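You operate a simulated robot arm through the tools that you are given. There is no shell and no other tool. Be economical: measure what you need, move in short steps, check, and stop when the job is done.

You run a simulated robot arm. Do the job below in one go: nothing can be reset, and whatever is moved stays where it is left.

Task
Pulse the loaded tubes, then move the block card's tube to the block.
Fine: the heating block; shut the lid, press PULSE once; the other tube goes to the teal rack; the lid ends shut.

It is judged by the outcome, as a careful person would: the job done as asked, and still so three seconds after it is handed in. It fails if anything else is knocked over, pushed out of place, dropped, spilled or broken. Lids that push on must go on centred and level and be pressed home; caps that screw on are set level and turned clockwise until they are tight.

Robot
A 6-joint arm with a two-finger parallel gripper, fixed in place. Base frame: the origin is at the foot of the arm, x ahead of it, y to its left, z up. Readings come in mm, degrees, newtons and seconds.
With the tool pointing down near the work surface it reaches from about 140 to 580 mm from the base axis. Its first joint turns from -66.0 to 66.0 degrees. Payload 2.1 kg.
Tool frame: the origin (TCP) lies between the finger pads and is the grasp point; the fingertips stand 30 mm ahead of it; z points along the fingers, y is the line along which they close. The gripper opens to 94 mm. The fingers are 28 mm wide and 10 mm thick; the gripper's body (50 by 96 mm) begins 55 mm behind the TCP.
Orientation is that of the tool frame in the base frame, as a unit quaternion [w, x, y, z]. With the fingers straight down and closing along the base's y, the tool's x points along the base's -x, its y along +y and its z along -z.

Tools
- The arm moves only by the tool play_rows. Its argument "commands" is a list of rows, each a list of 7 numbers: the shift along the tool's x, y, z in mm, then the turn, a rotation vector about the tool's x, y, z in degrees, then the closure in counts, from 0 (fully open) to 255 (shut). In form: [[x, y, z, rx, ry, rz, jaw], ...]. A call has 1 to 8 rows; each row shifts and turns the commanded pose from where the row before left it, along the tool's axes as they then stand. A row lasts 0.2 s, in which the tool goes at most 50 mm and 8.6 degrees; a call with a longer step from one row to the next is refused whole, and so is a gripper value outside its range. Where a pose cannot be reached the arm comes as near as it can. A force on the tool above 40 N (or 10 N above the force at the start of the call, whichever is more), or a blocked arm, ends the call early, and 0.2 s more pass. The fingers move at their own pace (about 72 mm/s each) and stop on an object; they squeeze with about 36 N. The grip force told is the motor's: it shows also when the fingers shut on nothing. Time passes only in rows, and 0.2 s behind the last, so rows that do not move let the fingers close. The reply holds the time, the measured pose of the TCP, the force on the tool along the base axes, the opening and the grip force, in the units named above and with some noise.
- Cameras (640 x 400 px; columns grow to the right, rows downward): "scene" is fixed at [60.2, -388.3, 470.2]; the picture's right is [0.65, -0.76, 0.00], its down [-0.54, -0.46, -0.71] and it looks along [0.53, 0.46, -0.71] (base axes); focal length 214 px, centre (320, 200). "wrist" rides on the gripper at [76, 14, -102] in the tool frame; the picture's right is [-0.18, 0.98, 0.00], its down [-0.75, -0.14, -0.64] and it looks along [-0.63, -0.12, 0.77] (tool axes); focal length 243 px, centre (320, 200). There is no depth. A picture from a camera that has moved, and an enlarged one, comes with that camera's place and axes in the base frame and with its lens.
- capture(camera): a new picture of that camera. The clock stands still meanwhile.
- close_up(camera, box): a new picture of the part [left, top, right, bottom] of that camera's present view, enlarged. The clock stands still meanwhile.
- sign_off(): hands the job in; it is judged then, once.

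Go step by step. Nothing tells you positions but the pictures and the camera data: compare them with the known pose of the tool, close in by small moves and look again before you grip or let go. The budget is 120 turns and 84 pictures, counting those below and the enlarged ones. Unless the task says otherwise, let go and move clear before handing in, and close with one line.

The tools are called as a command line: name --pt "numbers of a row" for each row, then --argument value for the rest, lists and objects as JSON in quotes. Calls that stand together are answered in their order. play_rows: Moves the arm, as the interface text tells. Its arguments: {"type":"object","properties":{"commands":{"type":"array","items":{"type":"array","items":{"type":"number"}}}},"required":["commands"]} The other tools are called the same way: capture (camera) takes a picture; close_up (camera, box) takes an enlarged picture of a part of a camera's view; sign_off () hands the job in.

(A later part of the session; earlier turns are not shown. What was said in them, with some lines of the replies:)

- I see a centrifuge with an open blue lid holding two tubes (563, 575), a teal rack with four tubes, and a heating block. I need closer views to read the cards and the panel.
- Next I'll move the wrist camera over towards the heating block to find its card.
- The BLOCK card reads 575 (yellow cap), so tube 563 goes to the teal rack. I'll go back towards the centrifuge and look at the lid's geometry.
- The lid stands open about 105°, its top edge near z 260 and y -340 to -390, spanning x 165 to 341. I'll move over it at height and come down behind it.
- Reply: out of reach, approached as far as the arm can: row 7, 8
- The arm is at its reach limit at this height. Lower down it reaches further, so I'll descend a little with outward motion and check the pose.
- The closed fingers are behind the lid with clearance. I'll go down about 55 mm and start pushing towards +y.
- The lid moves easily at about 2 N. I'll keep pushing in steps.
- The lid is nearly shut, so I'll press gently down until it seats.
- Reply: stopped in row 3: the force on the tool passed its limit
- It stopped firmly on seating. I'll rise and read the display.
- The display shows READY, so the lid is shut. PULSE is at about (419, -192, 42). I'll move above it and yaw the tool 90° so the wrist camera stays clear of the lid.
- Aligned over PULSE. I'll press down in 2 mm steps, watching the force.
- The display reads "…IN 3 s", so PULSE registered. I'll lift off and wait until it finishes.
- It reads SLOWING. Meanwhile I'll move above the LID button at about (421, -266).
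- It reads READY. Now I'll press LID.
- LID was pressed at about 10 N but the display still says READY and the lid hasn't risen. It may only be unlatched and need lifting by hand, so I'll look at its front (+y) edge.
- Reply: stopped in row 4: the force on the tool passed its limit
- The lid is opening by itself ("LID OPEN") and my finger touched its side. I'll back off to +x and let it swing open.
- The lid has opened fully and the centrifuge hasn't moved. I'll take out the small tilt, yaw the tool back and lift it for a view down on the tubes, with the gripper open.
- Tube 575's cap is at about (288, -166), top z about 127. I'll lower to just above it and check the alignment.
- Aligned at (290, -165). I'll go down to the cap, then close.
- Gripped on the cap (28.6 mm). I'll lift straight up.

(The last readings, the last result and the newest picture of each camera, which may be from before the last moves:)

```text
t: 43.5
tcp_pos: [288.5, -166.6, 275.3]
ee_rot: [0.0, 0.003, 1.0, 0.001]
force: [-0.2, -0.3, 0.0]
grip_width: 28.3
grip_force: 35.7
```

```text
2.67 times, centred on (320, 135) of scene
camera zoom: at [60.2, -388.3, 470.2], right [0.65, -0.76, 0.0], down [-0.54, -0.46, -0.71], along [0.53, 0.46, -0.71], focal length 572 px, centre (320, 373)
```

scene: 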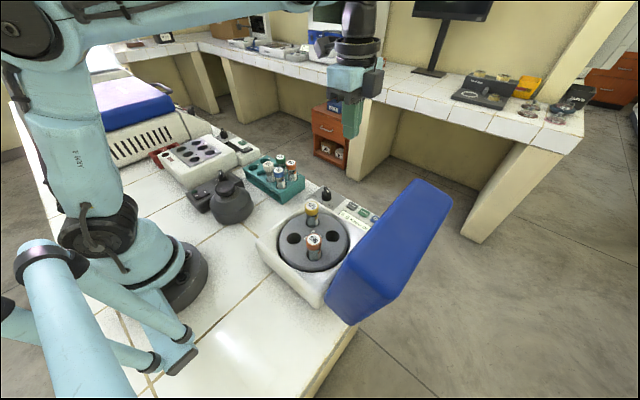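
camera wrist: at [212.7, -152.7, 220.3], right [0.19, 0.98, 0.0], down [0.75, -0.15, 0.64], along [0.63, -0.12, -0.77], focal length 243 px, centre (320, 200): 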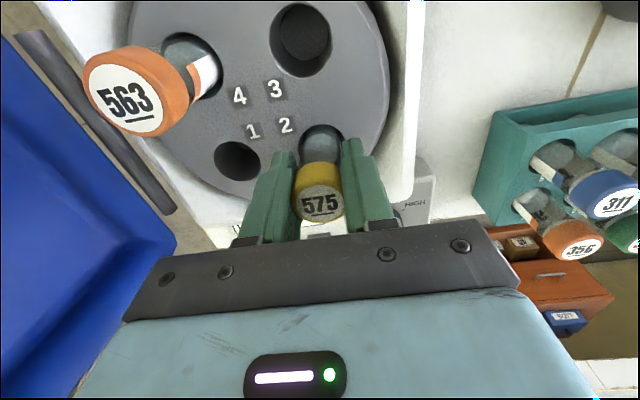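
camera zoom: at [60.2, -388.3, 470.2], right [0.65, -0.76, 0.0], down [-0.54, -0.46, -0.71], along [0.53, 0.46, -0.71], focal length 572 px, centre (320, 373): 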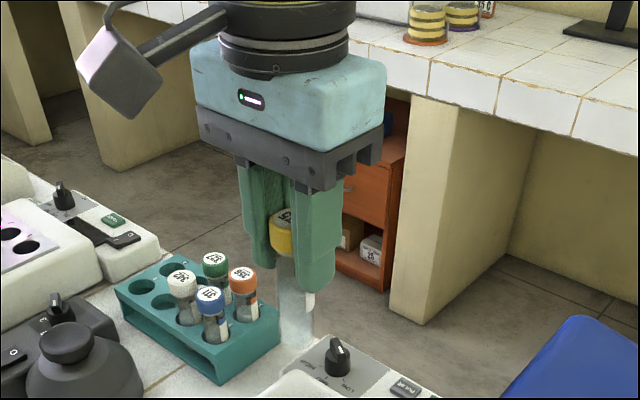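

The tube hangs straight and its bottom is about 90 mm below the TCP. I'll carry it high over to block hole 1, near (284, 292).

play_rows --pt "0 30 -5 0 0 0 255" --pt "0 45 -5 0 0 0 255" --pt "0 45 -5 0 0 0 255" --pt "0 45 -5 0 0 0 255" --pt "0 45 0 0 0 0 255" --pt "0 45 0 0 0 0 255" --pt "0 45 0 0 0 0 255" --pt "0 45 0 0 0 0 255"

play_rows --pt "0 45 0 0 0 0 255" --pt "1 40 0 0 0 0 255" --pt "2 28 0 0 0 0 255" --pt "0 0 0 0 0 0 255"

capture --camera "wrist"

close_up --camera "scene" --box '[120, 80, 280, 200]'

```text
t: 45.3
tcp_pos: [290.7, 177.9, 294.0]
ee_rot: [0.002, 0.003, 1.0, 0.001]
force: [0.9, -0.2, 0.6]
grip_width: 28.5
grip_force: 35.9
```

```text
t: 46.3
tcp_pos: [288.2, 291.7, 295.7]
ee_rot: [0.001, 0.003, 1.0, 0.0]
force: [-0.2, -0.3, 0.6]
grip_width: 28.4
grip_force: 36.7
```

```text
43 pictures are left
camera wrist: at [211.1, 306.1, 397.0], right [0.19, 0.98, 0.0], down [0.75, -0.15, 0.64], along [0.63, -0.12, -0.77], focal length 243 px, centre (320, 200)
```

wrist: 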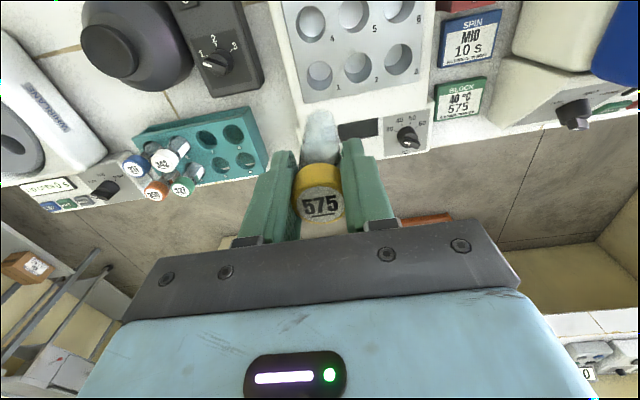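

```text
3.33 times, centred on (200, 140) of scene
camera zoom: at [60.2, -388.3, 470.2], right [0.65, -0.76, 0.0], down [-0.54, -0.46, -0.71], along [0.53, 0.46, -0.71], focal length 715 px, centre (720, 400)
```

zoom: 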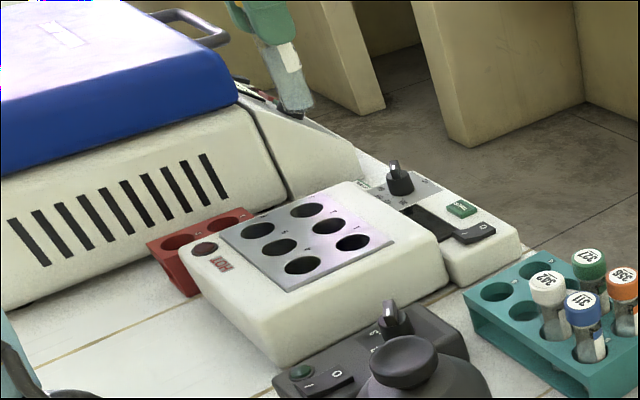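

Hole 1 measures about (283, 293) at z 74. I'll lower until the tube bottom is just above it and check.

play_rows --pt "4 1 25 0 0 0 255" --pt "0 0 25 0 0 0 255" --pt "0 0 25 0 0 0 255" --pt "0 0 25 0 0 0 255" --pt "0 0 12 0 0 0 255" --pt "0 0 0 0 0 0 255"

capture --camera "wrist"

close_up --camera "scene" --box '[160, 90, 260, 165]'

```text
t: 47.7
tcp_pos: [285.0, 292.9, 183.4]
ee_rot: [0.0, 0.003, 1.0, 0.001]
force: [-0.4, 0.1, -0.7]
grip_width: 28.2
grip_force: 36.4
```

```text
41 pictures are left
camera wrist: at [207.5, 306.9, 284.5], right [0.19, 0.98, 0.0], down [0.75, -0.15, 0.64], along [0.63, -0.12, -0.77], focal length 243 px, centre (320, 200)
```

wrist: 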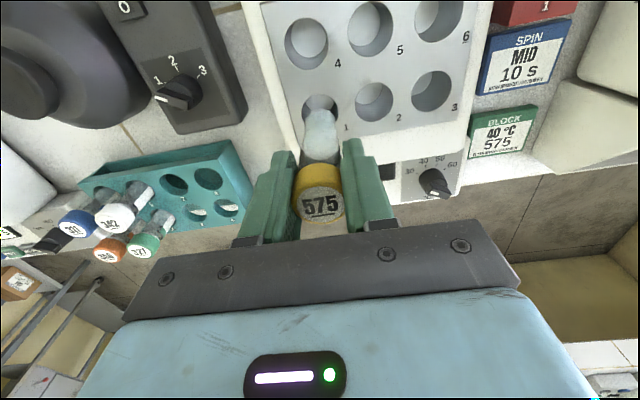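

```text
5.33 times, centred on (210, 128) of scene
camera zoom: at [60.2, -388.3, 470.2], right [0.65, -0.76, 0.0], down [-0.54, -0.46, -0.71], along [0.53, 0.46, -0.71], focal length 1144 px, centre (907, 587)
```

zoom: 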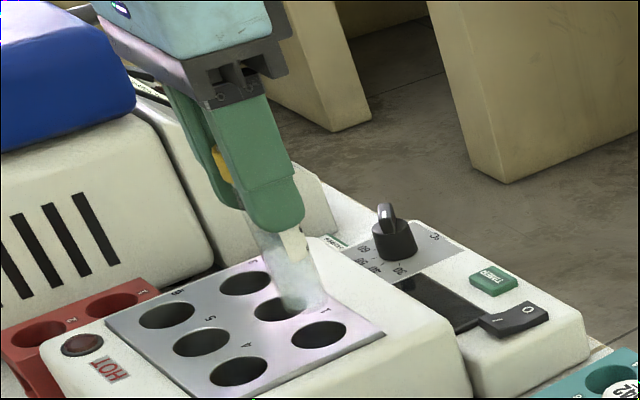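

The tube lines up with hole 1 in both views. I'll lower it gently while watching the force.

play_rows --pt "0 0 10 0 0 0 255" --pt "0 0 8 0 0 0 255" --pt "0 0 8 0 0 0 255" --pt "0 0 6 0 0 0 255"

capture --camera "wrist"

close_up --camera "scene" --box '[160, 90, 260, 165]'

```text
t: 48.7
tcp_pos: [285.4, 292.0, 151.1]
ee_rot: [0.001, 0.004, 1.0, 0.0]
force: [0.9, 0.0, -0.2]
grip_width: 28.2
grip_force: 36.0
```

```text
39 pictures are left
camera wrist: at [207.9, 306.7, 252.7], right [0.19, 0.98, 0.0], down [0.75, -0.15, 0.64], along [0.63, -0.12, -0.77], focal length 243 px, centre (320, 200)
```

wrist: 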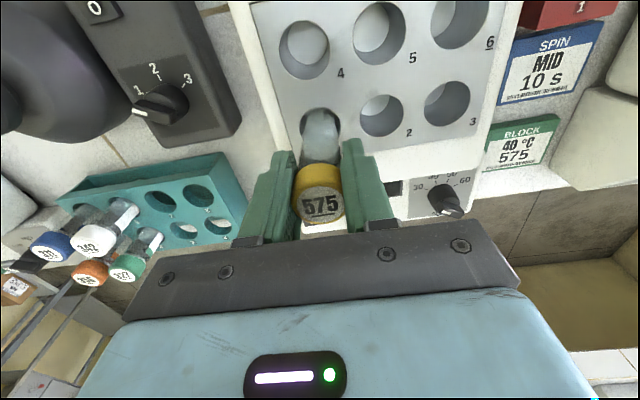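

```text
5.33 times, centred on (210, 128) of scene
camera zoom: at [60.2, -388.3, 470.2], right [0.65, -0.76, 0.0], down [-0.54, -0.46, -0.71], along [0.53, 0.46, -0.71], focal length 1144 px, centre (907, 587)
```

zoom: 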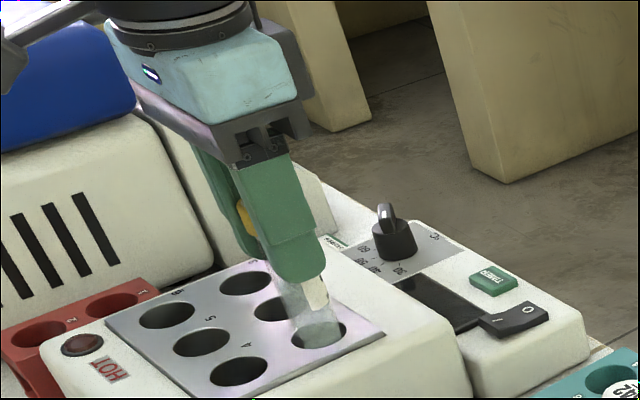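

It is entering hole 1. I'll keep lowering until it touches the bottom.

play_rows --pt "0 0 6 0 0 0 255" --pt "0 0 6 0 0 0 255" --pt "0 0 5 0 0 0 255" --pt "0 0 5 0 0 0 255" --pt "0 0 5 0 0 0 255" --pt "0 0 5 0 0 0 255"

capture --camera "wrist"

```text
t: 50.1
tcp_pos: [284.7, 292.2, 117.6]
ee_rot: [0.001, 0.003, 1.0, 0.0]
force: [0.1, -1.0, -0.9]
grip_width: 28.4
grip_force: 36.5
```

```text
37 pictures are left
camera wrist: at [208.3, 306.7, 220.7], right [0.19, 0.98, 0.0], down [0.75, -0.15, 0.64], along [0.63, -0.12, -0.77], focal length 243 px, centre (320, 200)
```

wrist: 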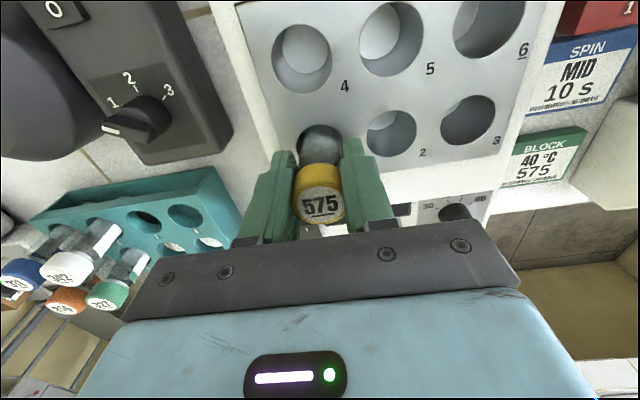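

play_rows --pt "0 0 2 0 0 0 255" --pt "0 0 2 0 0 0 255" --pt "0 0 2 0 0 0 255"

```text
t: 50.9
tcp_pos: [285.8, 293.0, 114.1]
ee_rot: [0.003, 0.003, 1.0, 0.0]
force: [0.0, 0.2, 30.0]
grip_width: 28.5
grip_force: 36.0
```

It has reached the bottom of the hole. I'll relieve the pressure, then open gradually.

play_rows --pt "0 0 -2 0 0 0 255" --pt "0 0 0 0 0 0 150" --pt "0 0 0 0 0 0 100" --pt "0 0 0 0 0 0 40" --pt "0 0 0 0 0 0 40"

capture --camera "wrist"

```text
t: 52.1
tcp_pos: [286.3, 293.6, 114.9]
ee_rot: [0.0, 0.003, 1.0, 0.0]
force: [-0.2, 0.2, 1.2]
grip_width: 79.2
grip_force: 0.0
```

```text
36 pictures are left
camera wrist: at [208.2, 306.8, 216.8], right [0.19, 0.98, 0.0], down [0.75, -0.15, 0.64], along [0.63, -0.12, -0.77], focal length 243 px, centre (320, 200)
```

wrist: 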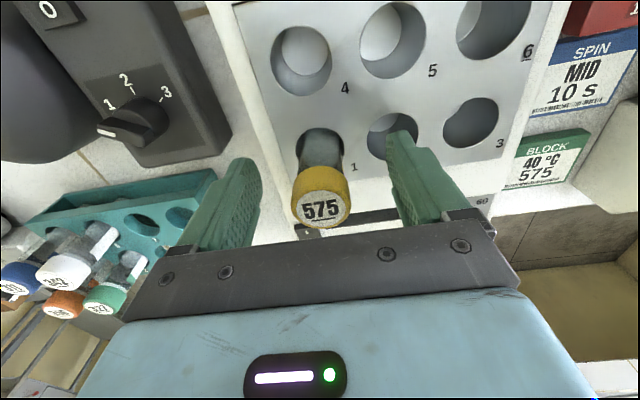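

Tube 575 stands in the block. I'll rise clear and head for tube 563.

play_rows --pt "0 0 -25 0 0 0 20" --pt "0 0 -40 0 0 0 0" --pt "0 0 -40 0 0 0 0" --pt "0 0 -40 0 0 0 0" --pt "5 -44 -15 0 0 0 0" --pt "5 -46 0 0 0 0 0" --pt "5 -46 0 0 0 0 0" --pt "5 -46 0 0 0 0 0"

play_rows --pt "5 -47 0 0 0 0 0" --pt "5 -47 0 0 0 0 0" --pt "5 -47 0 0 0 0 0" --pt "5 -47 0 0 0 0 0" --pt "5 -47 0 0 0 0 0" --pt "5 -47 0 0 0 0 0" --pt "5 -47 0 0 0 0 0" --pt "0 0 0 0 0 0 0"

capture --camera "wrist"

capture --camera "scene"

```text
t: 53.9
tcp_pos: [264.0, 111.0, 274.5]
ee_rot: [0.001, 0.002, 1.0, 0.001]
force: [0.3, -0.6, 0.1]
grip_width: 93.9
grip_force: 0.0
```

```text
t: 55.7
tcp_pos: [226.8, -218.4, 273.0]
ee_rot: [0.001, 0.002, 1.0, 0.001]
force: [0.1, 0.1, -0.1]
grip_width: 93.9
grip_force: 0.1
```

```text
35 pictures are left
camera wrist: at [149.2, -204.6, 374.4], right [0.19, 0.98, 0.0], down [0.75, -0.15, 0.64], along [0.63, -0.12, -0.77], focal length 243 px, centre (320, 200)
```

wrist: 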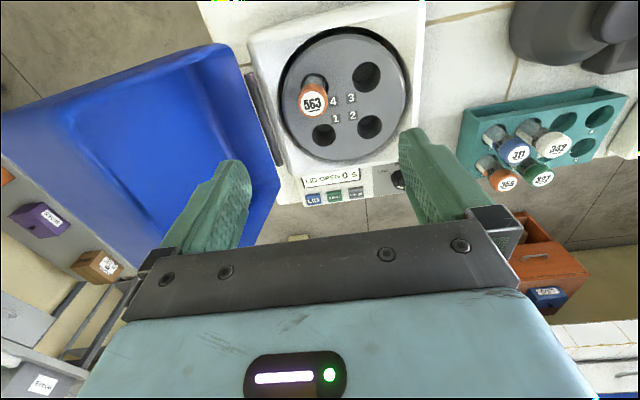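

```text
34 pictures are left
```

scene: 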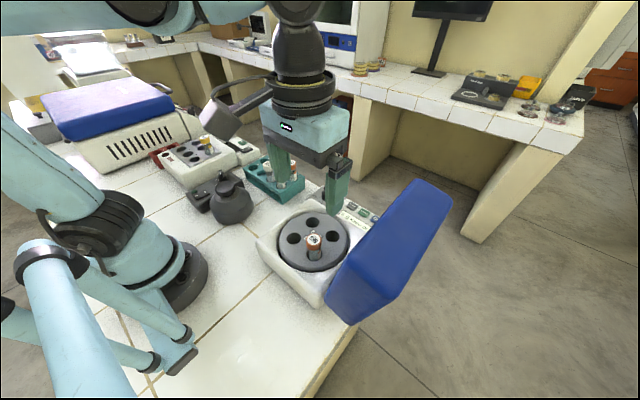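

Tube 563's cap is at about (228.5, -226). I'll narrow the opening to about 60 mm to stay clear of the lid, and lower.

play_rows --pt "-2 -7.5 20 0 0 0 92" --pt "0 0 30 0 0 0 92" --pt "0 0 30 0 0 0 92" --pt "0 0 18 0 0 0 92" --pt "0 0 0 0 0 0 92"

capture --camera "wrist"

close_up --camera "scene" --box '[240, 140, 400, 260]'

```text
t: 56.9
tcp_pos: [228.8, -225.0, 175.7]
ee_rot: [0.002, 0.002, 1.0, 0.001]
force: [-0.5, 0.9, 0.4]
grip_width: 60.2
grip_force: 0.0
```

```text
33 pictures are left
camera wrist: at [152.6, -211.2, 277.5], right [0.19, 0.98, 0.0], down [0.75, -0.15, 0.64], along [0.63, -0.12, -0.77], focal length 243 px, centre (320, 200)
```

wrist: 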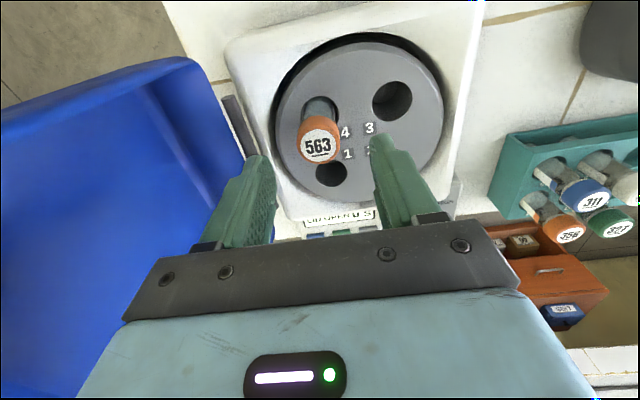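

```text
3.33 times, centred on (320, 200) of scene
camera zoom: at [60.2, -388.3, 470.2], right [0.65, -0.76, 0.0], down [-0.54, -0.46, -0.71], along [0.53, 0.46, -0.71], focal length 715 px, centre (320, 200)
```

zoom: 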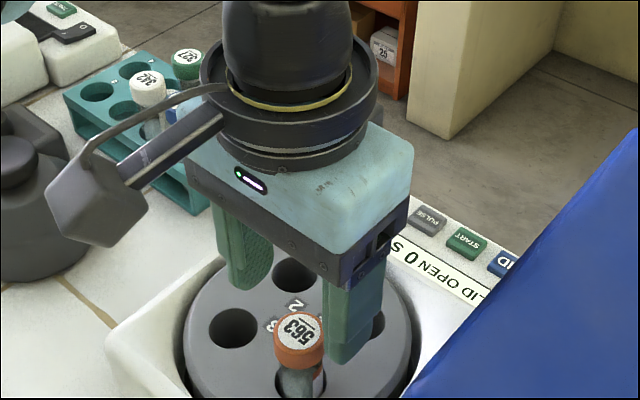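

Aligned. I'll lower and grip the cap.

play_rows --pt "-0.5 -1 20 0 0 0 92" --pt "0 0 20 0 0 0 92" --pt "0 0 17 0 0 0 92" --pt "0 0 0 0 0 0 92" --pt "0 0 0 0 0 0 200" --pt "0 0 0 0 0 0 255" --pt "0 0 0 0 0 0 255"

capture --camera "wrist"

```text
t: 58.5
tcp_pos: [229.2, -225.2, 118.8]
ee_rot: [0.001, 0.003, 1.0, 0.001]
force: [0.4, 0.5, -0.9]
grip_width: 28.3
grip_force: 35.5
```

```text
31 pictures are left
camera wrist: at [152.7, -212.0, 220.6], right [0.19, 0.98, 0.0], down [0.75, -0.15, 0.64], along [0.63, -0.12, -0.77], focal length 243 px, centre (320, 200)
```

wrist: 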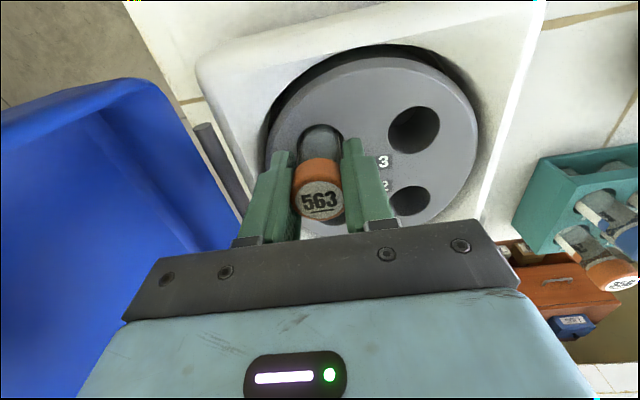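

Gripped. I'll lift, then carry it to free rack slot 8, near (342, 146).

play_rows --pt "0 0 -15 0 0 0 255" --pt "0 0 -20 0 0 0 255" --pt "0 0 -30 0 0 0 255" --pt "0 0 -30 0 0 0 255" --pt "0 0 -30 0 0 0 255" --pt "0 0 -25 0 0 0 255" --pt "-10 35 0 0 0 0 255" --pt "-14 45 0 0 0 0 255"

play_rows --pt "-15 46 0 0 0 0 255" --pt "-15 46 0 0 0 0 255" --pt "-15 46 0 0 0 0 255" --pt "-15 46 0 0 0 0 255" --pt "-15 46 0 0 0 0 255" --pt "-14 46 0 0 0 0 255" --pt "0 15 0 0 0 0 255" --pt "0 0 0 0 0 0 255"

capture --camera "wrist"

close_up --camera "scene" --box '[200, 90, 360, 210]'

```text
t: 60.3
tcp_pos: [255.5, -145.3, 268.7]
ee_rot: [0.001, 0.003, 1.0, 0.001]
force: [0.3, -0.4, -0.4]
grip_width: 28.5
grip_force: 35.8
```

```text
t: 62.1
tcp_pos: [345.5, 145.0, 268.4]
ee_rot: [0.001, 0.003, 1.0, 0.001]
force: [1.1, 0.0, -0.3]
grip_width: 28.5
grip_force: 35.9
```

```text
30 pictures are left
camera wrist: at [268.0, 158.5, 371.5], right [0.19, 0.98, 0.0], down [0.75, -0.15, 0.64], along [0.63, -0.12, -0.77], focal length 243 px, centre (320, 200)
```

wrist: 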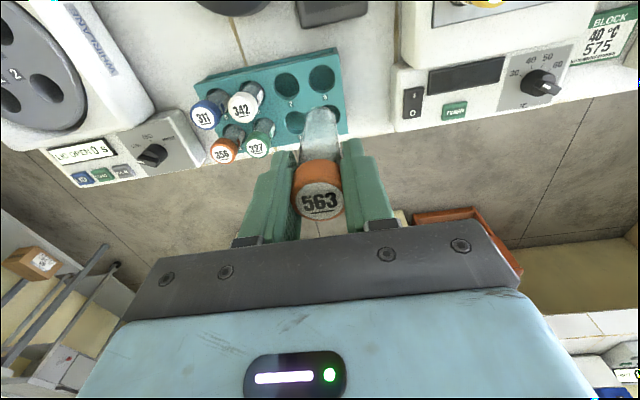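

```text
3.33 times, centred on (280, 150) of scene
camera zoom: at [60.2, -388.3, 470.2], right [0.65, -0.76, 0.0], down [-0.54, -0.46, -0.71], along [0.53, 0.46, -0.71], focal length 715 px, centre (453, 367)
```

zoom: 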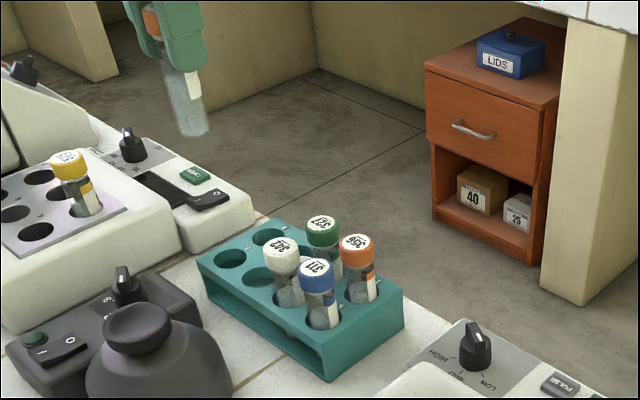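

Slot 8 measures about (343, 147). I'll lower to just above the rack and check.

play_rows --pt "2 2 25 0 0 0 255" --pt "0 0 25 0 0 0 255" --pt "0 0 25 0 0 0 255" --pt "0 0 25 0 0 0 255" --pt "0 0 0 0 0 0 255"

capture --camera "wrist"

close_up --camera "scene" --box '[220, 120, 320, 195]'

```text
t: 63.3
tcp_pos: [342.2, 147.3, 169.3]
ee_rot: [0.001, 0.003, 1.0, 0.0]
force: [-0.4, 0.4, -0.8]
grip_width: 28.2
grip_force: 36.0
```

```text
28 pictures are left
camera wrist: at [265.4, 161.2, 270.8], right [0.19, 0.98, 0.0], down [0.75, -0.15, 0.64], along [0.63, -0.12, -0.77], focal length 243 px, centre (320, 200)
```

wrist: 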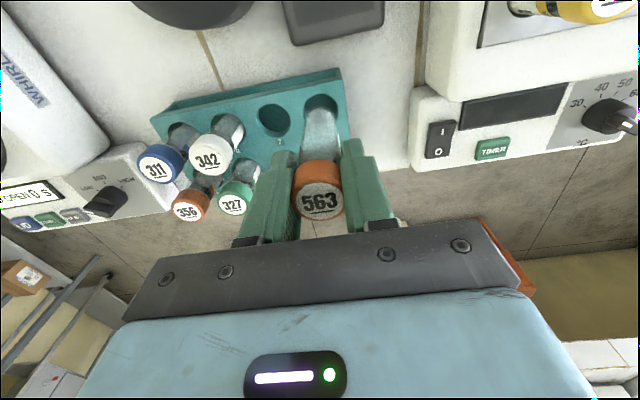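

```text
5.33 times, centred on (270, 158) of scene
camera zoom: at [60.2, -388.3, 470.2], right [0.65, -0.76, 0.0], down [-0.54, -0.46, -0.71], along [0.53, 0.46, -0.71], focal length 1144 px, centre (587, 427)
```

zoom: 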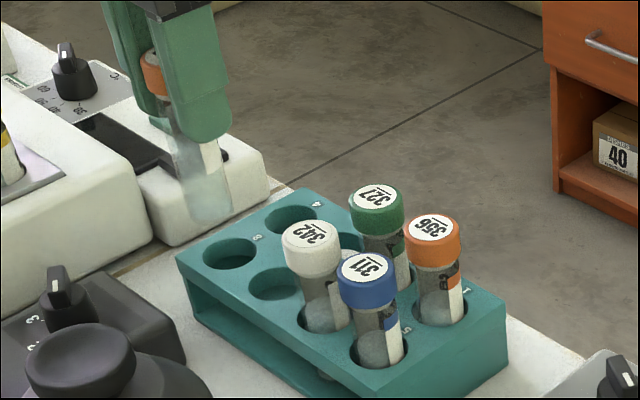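

The slot centre works out nearer x 344.5 with the rack top at about z 50. I'll nudge 2 mm forward and lower gently.

play_rows --pt "-2 0.3 8 0 0 0 255" --pt "0 0 8 0 0 0 255" --pt "0 0 6 0 0 0 255" --pt "0 0 5 0 0 0 255"

close_up --camera "wrist" --box '[240, 60, 400, 180]'

close_up --camera "scene" --box '[220, 120, 320, 195]'

```text
t: 64.3
tcp_pos: [344.5, 147.4, 142.6]
ee_rot: [0.001, 0.002, 1.0, 0.0]
force: [-0.6, -0.3, -0.9]
grip_width: 28.2
grip_force: 35.8
```

```text
3.33 times, centred on (320, 120) of wrist
camera zoom: at [267.6, 160.8, 244.5], right [0.19, 0.98, 0.0], down [0.75, -0.15, 0.64], along [0.63, -0.12, -0.77], focal length 809 px, centre (320, 467)
```

zoom: 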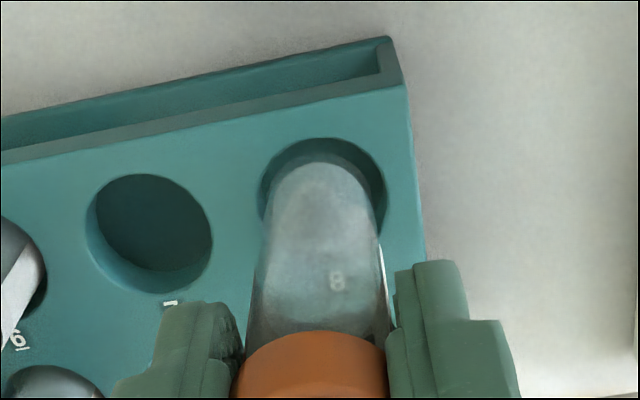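

```text
5.33 times, centred on (270, 158) of scene
camera zoom: at [60.2, -388.3, 470.2], right [0.65, -0.76, 0.0], down [-0.54, -0.46, -0.71], along [0.53, 0.46, -0.71], focal length 1144 px, centre (587, 427)
```

zoom: 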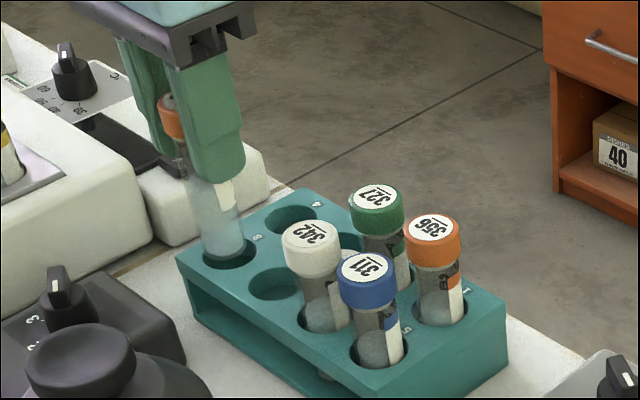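

It is centred and starting to enter. I'll continue down.

play_rows --pt "0 0 5 0 0 0 255" --pt "0 0 5 0 0 0 255" --pt "0 0 5 0 0 0 255" --pt "0 0 5 0 0 0 255"

close_up --camera "scene" --box '[220, 120, 320, 195]'

```text
t: 65.3
tcp_pos: [345.0, 146.9, 123.3]
ee_rot: [0.001, 0.003, 1.0, 0.001]
force: [-0.1, -1.0, -0.6]
grip_width: 28.2
grip_force: 35.8
```

```text
5.33 times, centred on (270, 158) of scene
camera zoom: at [60.2, -388.3, 470.2], right [0.65, -0.76, 0.0], down [-0.54, -0.46, -0.71], along [0.53, 0.46, -0.71], focal length 1144 px, centre (587, 427)
```

zoom: 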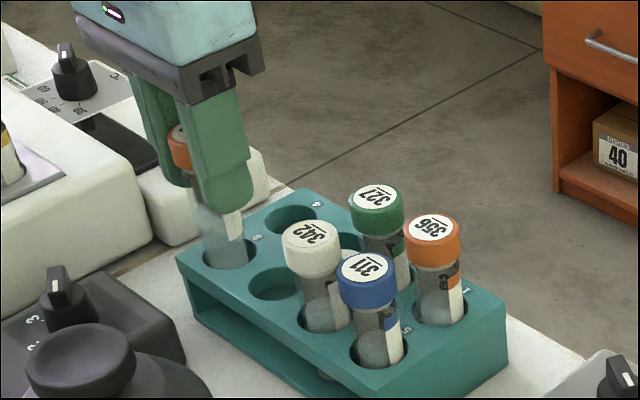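

play_rows --pt "0 0 4 0 0 0 255" --pt "0 0 4 0 0 0 255" --pt "0 0 3 0 0 0 255" --pt "0 0 3 0 0 0 255" --pt "0 0 2 0 0 0 255" --pt "0 0 2 0 0 0 255" --pt "0 0 2 0 0 0 255" --pt "0 0 2 0 0 0 255"

close_up --camera "scene" --box '[220, 120, 320, 195]'

```text
t: 67.1
tcp_pos: [344.7, 146.8, 100.7]
ee_rot: [0.001, 0.002, 1.0, 0.001]
force: [0.3, 0.0, -3.1]
grip_width: 28.4
grip_force: 35.8
```

```text
5.33 times, centred on (270, 158) of scene
camera zoom: at [60.2, -388.3, 470.2], right [0.65, -0.76, 0.0], down [-0.54, -0.46, -0.71], along [0.53, 0.46, -0.71], focal length 1144 px, centre (587, 427)
```

zoom: 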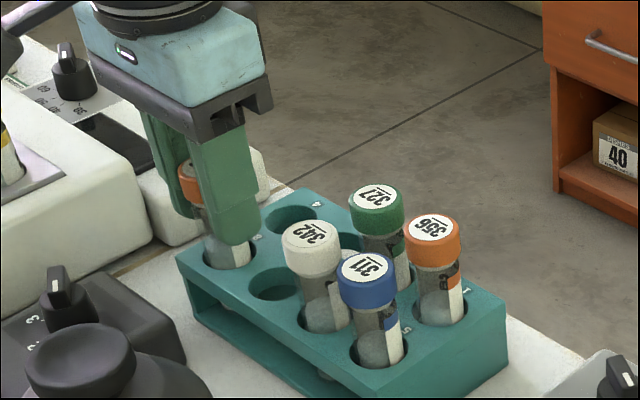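

play_rows --pt "0 0 1 0 0 0 255" --pt "0 0 1 0 0 0 255" --pt "0 0 1 0 0 0 255"

```text
t: 67.9
tcp_pos: [345.3, 147.9, 97.3]
ee_rot: [0.001, 0.003, 1.0, 0.001]
force: [-0.3, 0.5, -4.0]
grip_width: 28.3
grip_force: 36.4
```

play_rows --pt "0 0 1 0 0 0 255" --pt "0 0 1 0 0 0 255" --pt "0 0 0 0 0 0 255"

close_up --camera "scene" --box '[220, 120, 320, 195]'

capture --camera "wrist"

```text
t: 68.7
tcp_pos: [343.7, 146.1, 95.6]
ee_rot: [0.002, 0.003, 1.0, 0.001]
force: [1.6, 0.7, -0.9]
grip_width: 28.5
grip_force: 35.7
```

```text
5.33 times, centred on (270, 158) of scene
camera zoom: at [60.2, -388.3, 470.2], right [0.65, -0.76, 0.0], down [-0.54, -0.46, -0.71], along [0.53, 0.46, -0.71], focal length 1144 px, centre (587, 427)
```

zoom: 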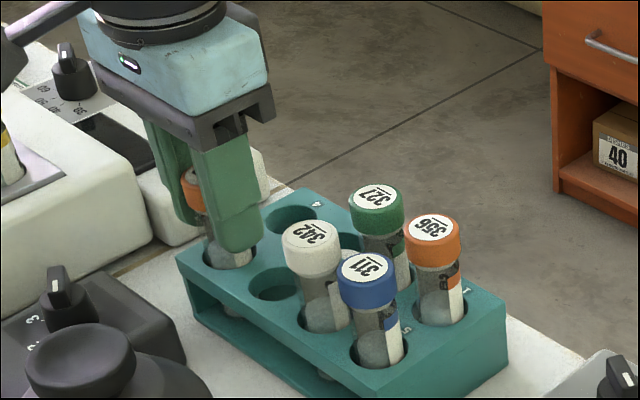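

```text
21 pictures are left
camera wrist: at [267.9, 160.0, 197.5], right [0.19, 0.98, 0.0], down [0.75, -0.15, 0.64], along [0.63, -0.12, -0.77], focal length 243 px, centre (320, 200)
```

wrist: 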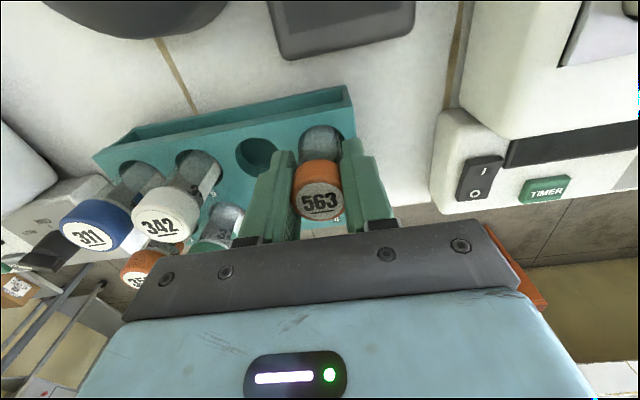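

play_rows --pt "0 0 1 0 0 0 255" --pt "0 0 1 0 0 0 255" --pt "0 0 1 0 0 0 255" --pt "0 0 0 0 0 0 255"

```text
t: 69.7
tcp_pos: [344.3, 146.5, 93.5]
ee_rot: [0.002, 0.002, 1.0, 0.001]
force: [0.7, -0.4, 30.2]
grip_width: 28.2
grip_force: 36.0
```

It is seated (30 N reaction). I'll ease off 2 mm, release and rise.

play_rows --pt "0 0 -2 0 0 0 255" --pt "0 0 0 0 0 0 180" --pt "0 0 0 0 0 0 130" --pt "0 0 0 0 0 0 110" --pt "0 0 0 0 0 0 110"

capture --camera "wrist"

```text
t: 70.9
tcp_pos: [345.0, 146.6, 95.0]
ee_rot: [0.0, 0.002, 1.0, 0.001]
force: [-0.1, 0.7, 1.0]
grip_width: 53.6
grip_force: 0.0
```

```text
20 pictures are left
camera wrist: at [267.9, 160.1, 196.7], right [0.19, 0.98, 0.0], down [0.75, -0.15, 0.64], along [0.63, -0.12, -0.77], focal length 243 px, centre (320, 200)
```

wrist: 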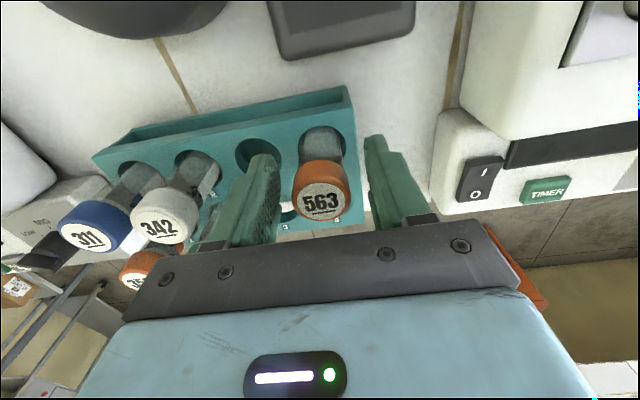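

Tube 563 stands in slot 8. I'll rise and go back to the lid, to the same spot behind it as before.

play_rows --pt "0 0 -20 0 0 0 110" --pt "0 0 -40 0 0 0 110" --pt "0 0 -45 0 0 0 110" --pt "0 0 -45 0 0 0 255" --pt "0 0 -45 0 0 0 255" --pt "0 0 -45 0 0 0 255" --pt "17 -46 -10 0 0 0 255" --pt "17 -46 0 0 0 0 255"

play_rows --pt "17 -46 0 0 0 0 255" --pt "17 -46 0 0 0 0 255" --pt "17 -46 0 0 0 0 255" --pt "14 -46 0 0 0 0 255" --pt "0 -46 0 0 0 0 255" --pt "-8 -46 0 0 0 0 255" --pt "-9 -40 0 0 0 0 255" --pt "-9 -37 0 0 0 0 255"

capture --camera "scene"

```text
t: 72.7
tcp_pos: [310.0, 53.7, 344.8]
ee_rot: [0.001, 0.001, 1.0, 0.001]
force: [-0.4, -0.8, 0.1]
grip_width: 0.0
grip_force: 32.8
```

```text
t: 74.5
tcp_pos: [269.1, -299.0, 343.6]
ee_rot: [0.001, 0.003, 1.0, 0.001]
force: [-0.8, -0.5, -0.3]
grip_width: 0.3
grip_force: 32.7
```

```text
19 pictures are left
```

scene: 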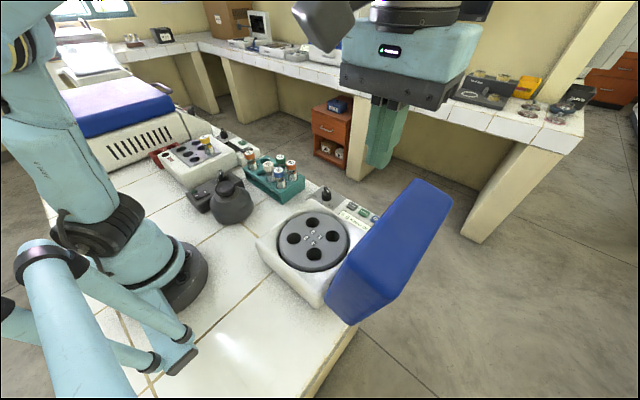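

Both tubes are in place. Now I'll move behind the lid as before.

play_rows --pt "4 -30 2 0 0 0 255" --pt "4 -30 4 0 0 0 255" --pt "4 -30 8 0 0 0 255" --pt "2 -10 12 0 0 0 255" --pt "0 -15 12 0 0 0 255" --pt "0 -20 0 0 0 0 255" --pt "0 0 0 0 0 0 255"

```text
t: 76.1
tcp_pos: [255.1, -433.7, 304.3]
ee_rot: [0.002, 0.003, 1.0, 0.002]
force: [-0.6, 0.3, -0.5]
grip_width: 0.0
grip_force: 33.2
```

play_rows --pt "0 0 20 0 0 0 255" --pt "0 0 20 0 0 0 255" --pt "0 0 12 0 0 0 255" --pt "0 20 0 0 0 0 255" --pt "0 15 0 0 0 0 255" --pt "0 15 0 0 0 0 255" --pt "0 12 0 0 0 0 255" --pt "0 12 0 0 0 0 255"

play_rows --pt "0 12 0 0 0 0 255" --pt "0 12 0 0 0 0 255" --pt "0 12 0 0 0 0 255" --pt "0 12 0 0 0 0 255" --pt "0 12 0 0 0 0 255" --pt "0 12 0 0 0 0 255" --pt "0 12 0 0 0 0 255" --pt "0 12 0 0 0 0 255"

capture --camera "scene"

```text
t: 77.9
tcp_pos: [254.1, -359.0, 253.6]
ee_rot: [0.002, 0.002, 1.0, 0.0]
force: [-0.2, -2.9, 1.7]
grip_width: 0.0
grip_force: 33.1
```

```text
t: 79.7
tcp_pos: [256.4, -264.0, 254.5]
ee_rot: [0.001, 0.002, 1.0, 0.002]
force: [-0.9, -2.0, 0.2]
grip_width: 0.0
grip_force: 32.9
```

```text
18 pictures are left
```

scene: 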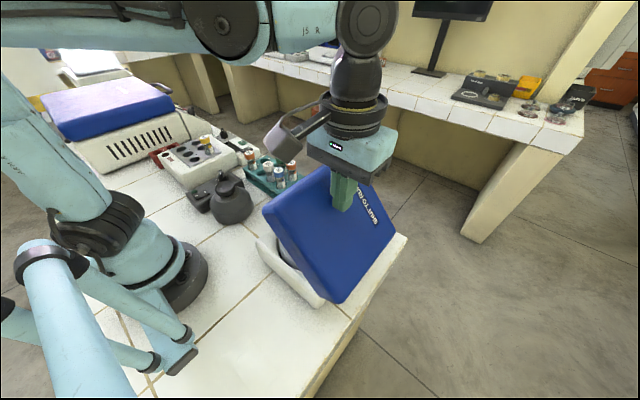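

The lid is going down as before. I'll follow the same path to press it shut.

play_rows --pt "0 12 3 0 0 0 255" --pt "0 12 3 0 0 0 255" --pt "0 12 4 0 0 0 255" --pt "0 12 5 0 0 0 255" --pt "0 12 6 0 0 0 255"

play_rows --pt "0 14 8 0 0 0 255" --pt "0 14 8 0 0 0 255" --pt "0 14 8 0 0 0 255" --pt "0 8 8 0 0 0 255" --pt "0 0 8 0 0 0 255" --pt "0 0 8 0 0 0 255"

play_rows --pt "0 0 4 0 0 0 255" --pt "0 0 4 0 0 0 255" --pt "0 0 3 0 0 0 255" --pt "0 0 3 0 0 0 255" --pt "0 0 3 0 0 0 255"

```text
t: 80.9
tcp_pos: [255.6, -202.9, 233.1]
ee_rot: [0.001, 0.002, 1.0, 0.0]
force: [-0.2, -0.2, 1.0]
grip_width: 0.1
grip_force: 32.6
```

```text
t: 82.3
tcp_pos: [256.3, -154.3, 184.2]
ee_rot: [0.001, 0.002, 1.0, 0.001]
force: [0.6, 0.8, 0.5]
grip_width: 0.4
grip_force: 32.8
```

```text
t: 83.1
tcp_pos: [256.3, -153.4, 175.6]
ee_rot: [0.0, 0.003, 1.0, 0.002]
force: [-0.3, 1.0, 7.0]
grip_width: 0.0
grip_force: 33.4
stopped in row 4: the force on the tool passed its limit (the readings are from after the stop); the commanded pose is now the measured one
```

The lid seated with the same firm stop. I'll rise and move over to read the display.

play_rows --pt "0 0 -40 0 0 0 255" --pt "0 0 -40 0 0 0 255" --pt "0 0 -40 0 0 0 255" --pt "-36 15 0 0 0 0 255" --pt "-36 15 0 0 0 0 255" --pt "-36 15 0 0 0 0 255" --pt "0 15 0 0 0 0 255" --pt "0 0 0 0 0 0 255"

capture --camera "wrist"

capture --camera "scene"

```text
t: 84.9
tcp_pos: [364.6, -93.6, 296.4]
ee_rot: [0.0, 0.003, 1.0, 0.001]
force: [0.3, -0.6, -0.1]
grip_width: 0.1
grip_force: 32.8
```

```text
17 pictures are left
camera wrist: at [286.8, -79.8, 397.6], right [0.19, 0.98, 0.0], down [0.75, -0.15, 0.64], along [0.63, -0.12, -0.77], focal length 243 px, centre (320, 200)
```

wrist: 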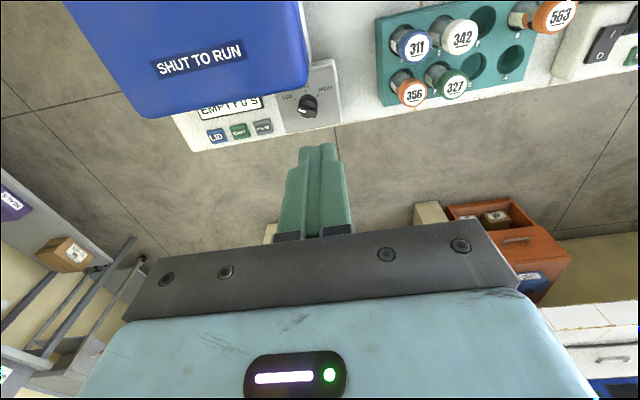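

```text
16 pictures are left
```

scene: 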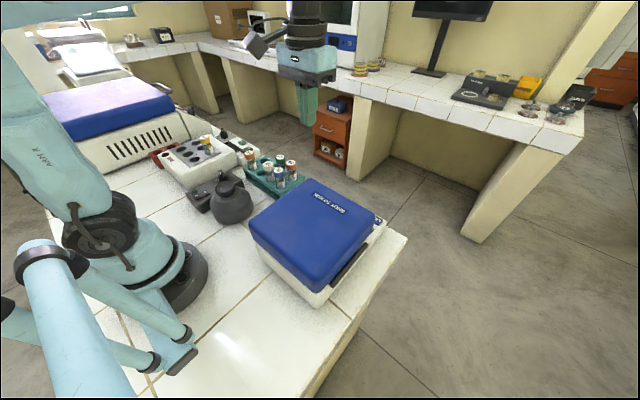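

The display reads EMPTY with the lid shut, 575 is in the heating block and 563 is in the teal rack. The arm is clear, so I'm handing in.

sign_off

```text
The job is handed in.
```

The tubes were pulsed once with the lid shut. Tube 575, the one on the block card, is now in heating block hole 1, tube 563 is in teal rack slot 8, and the lid is shut again.
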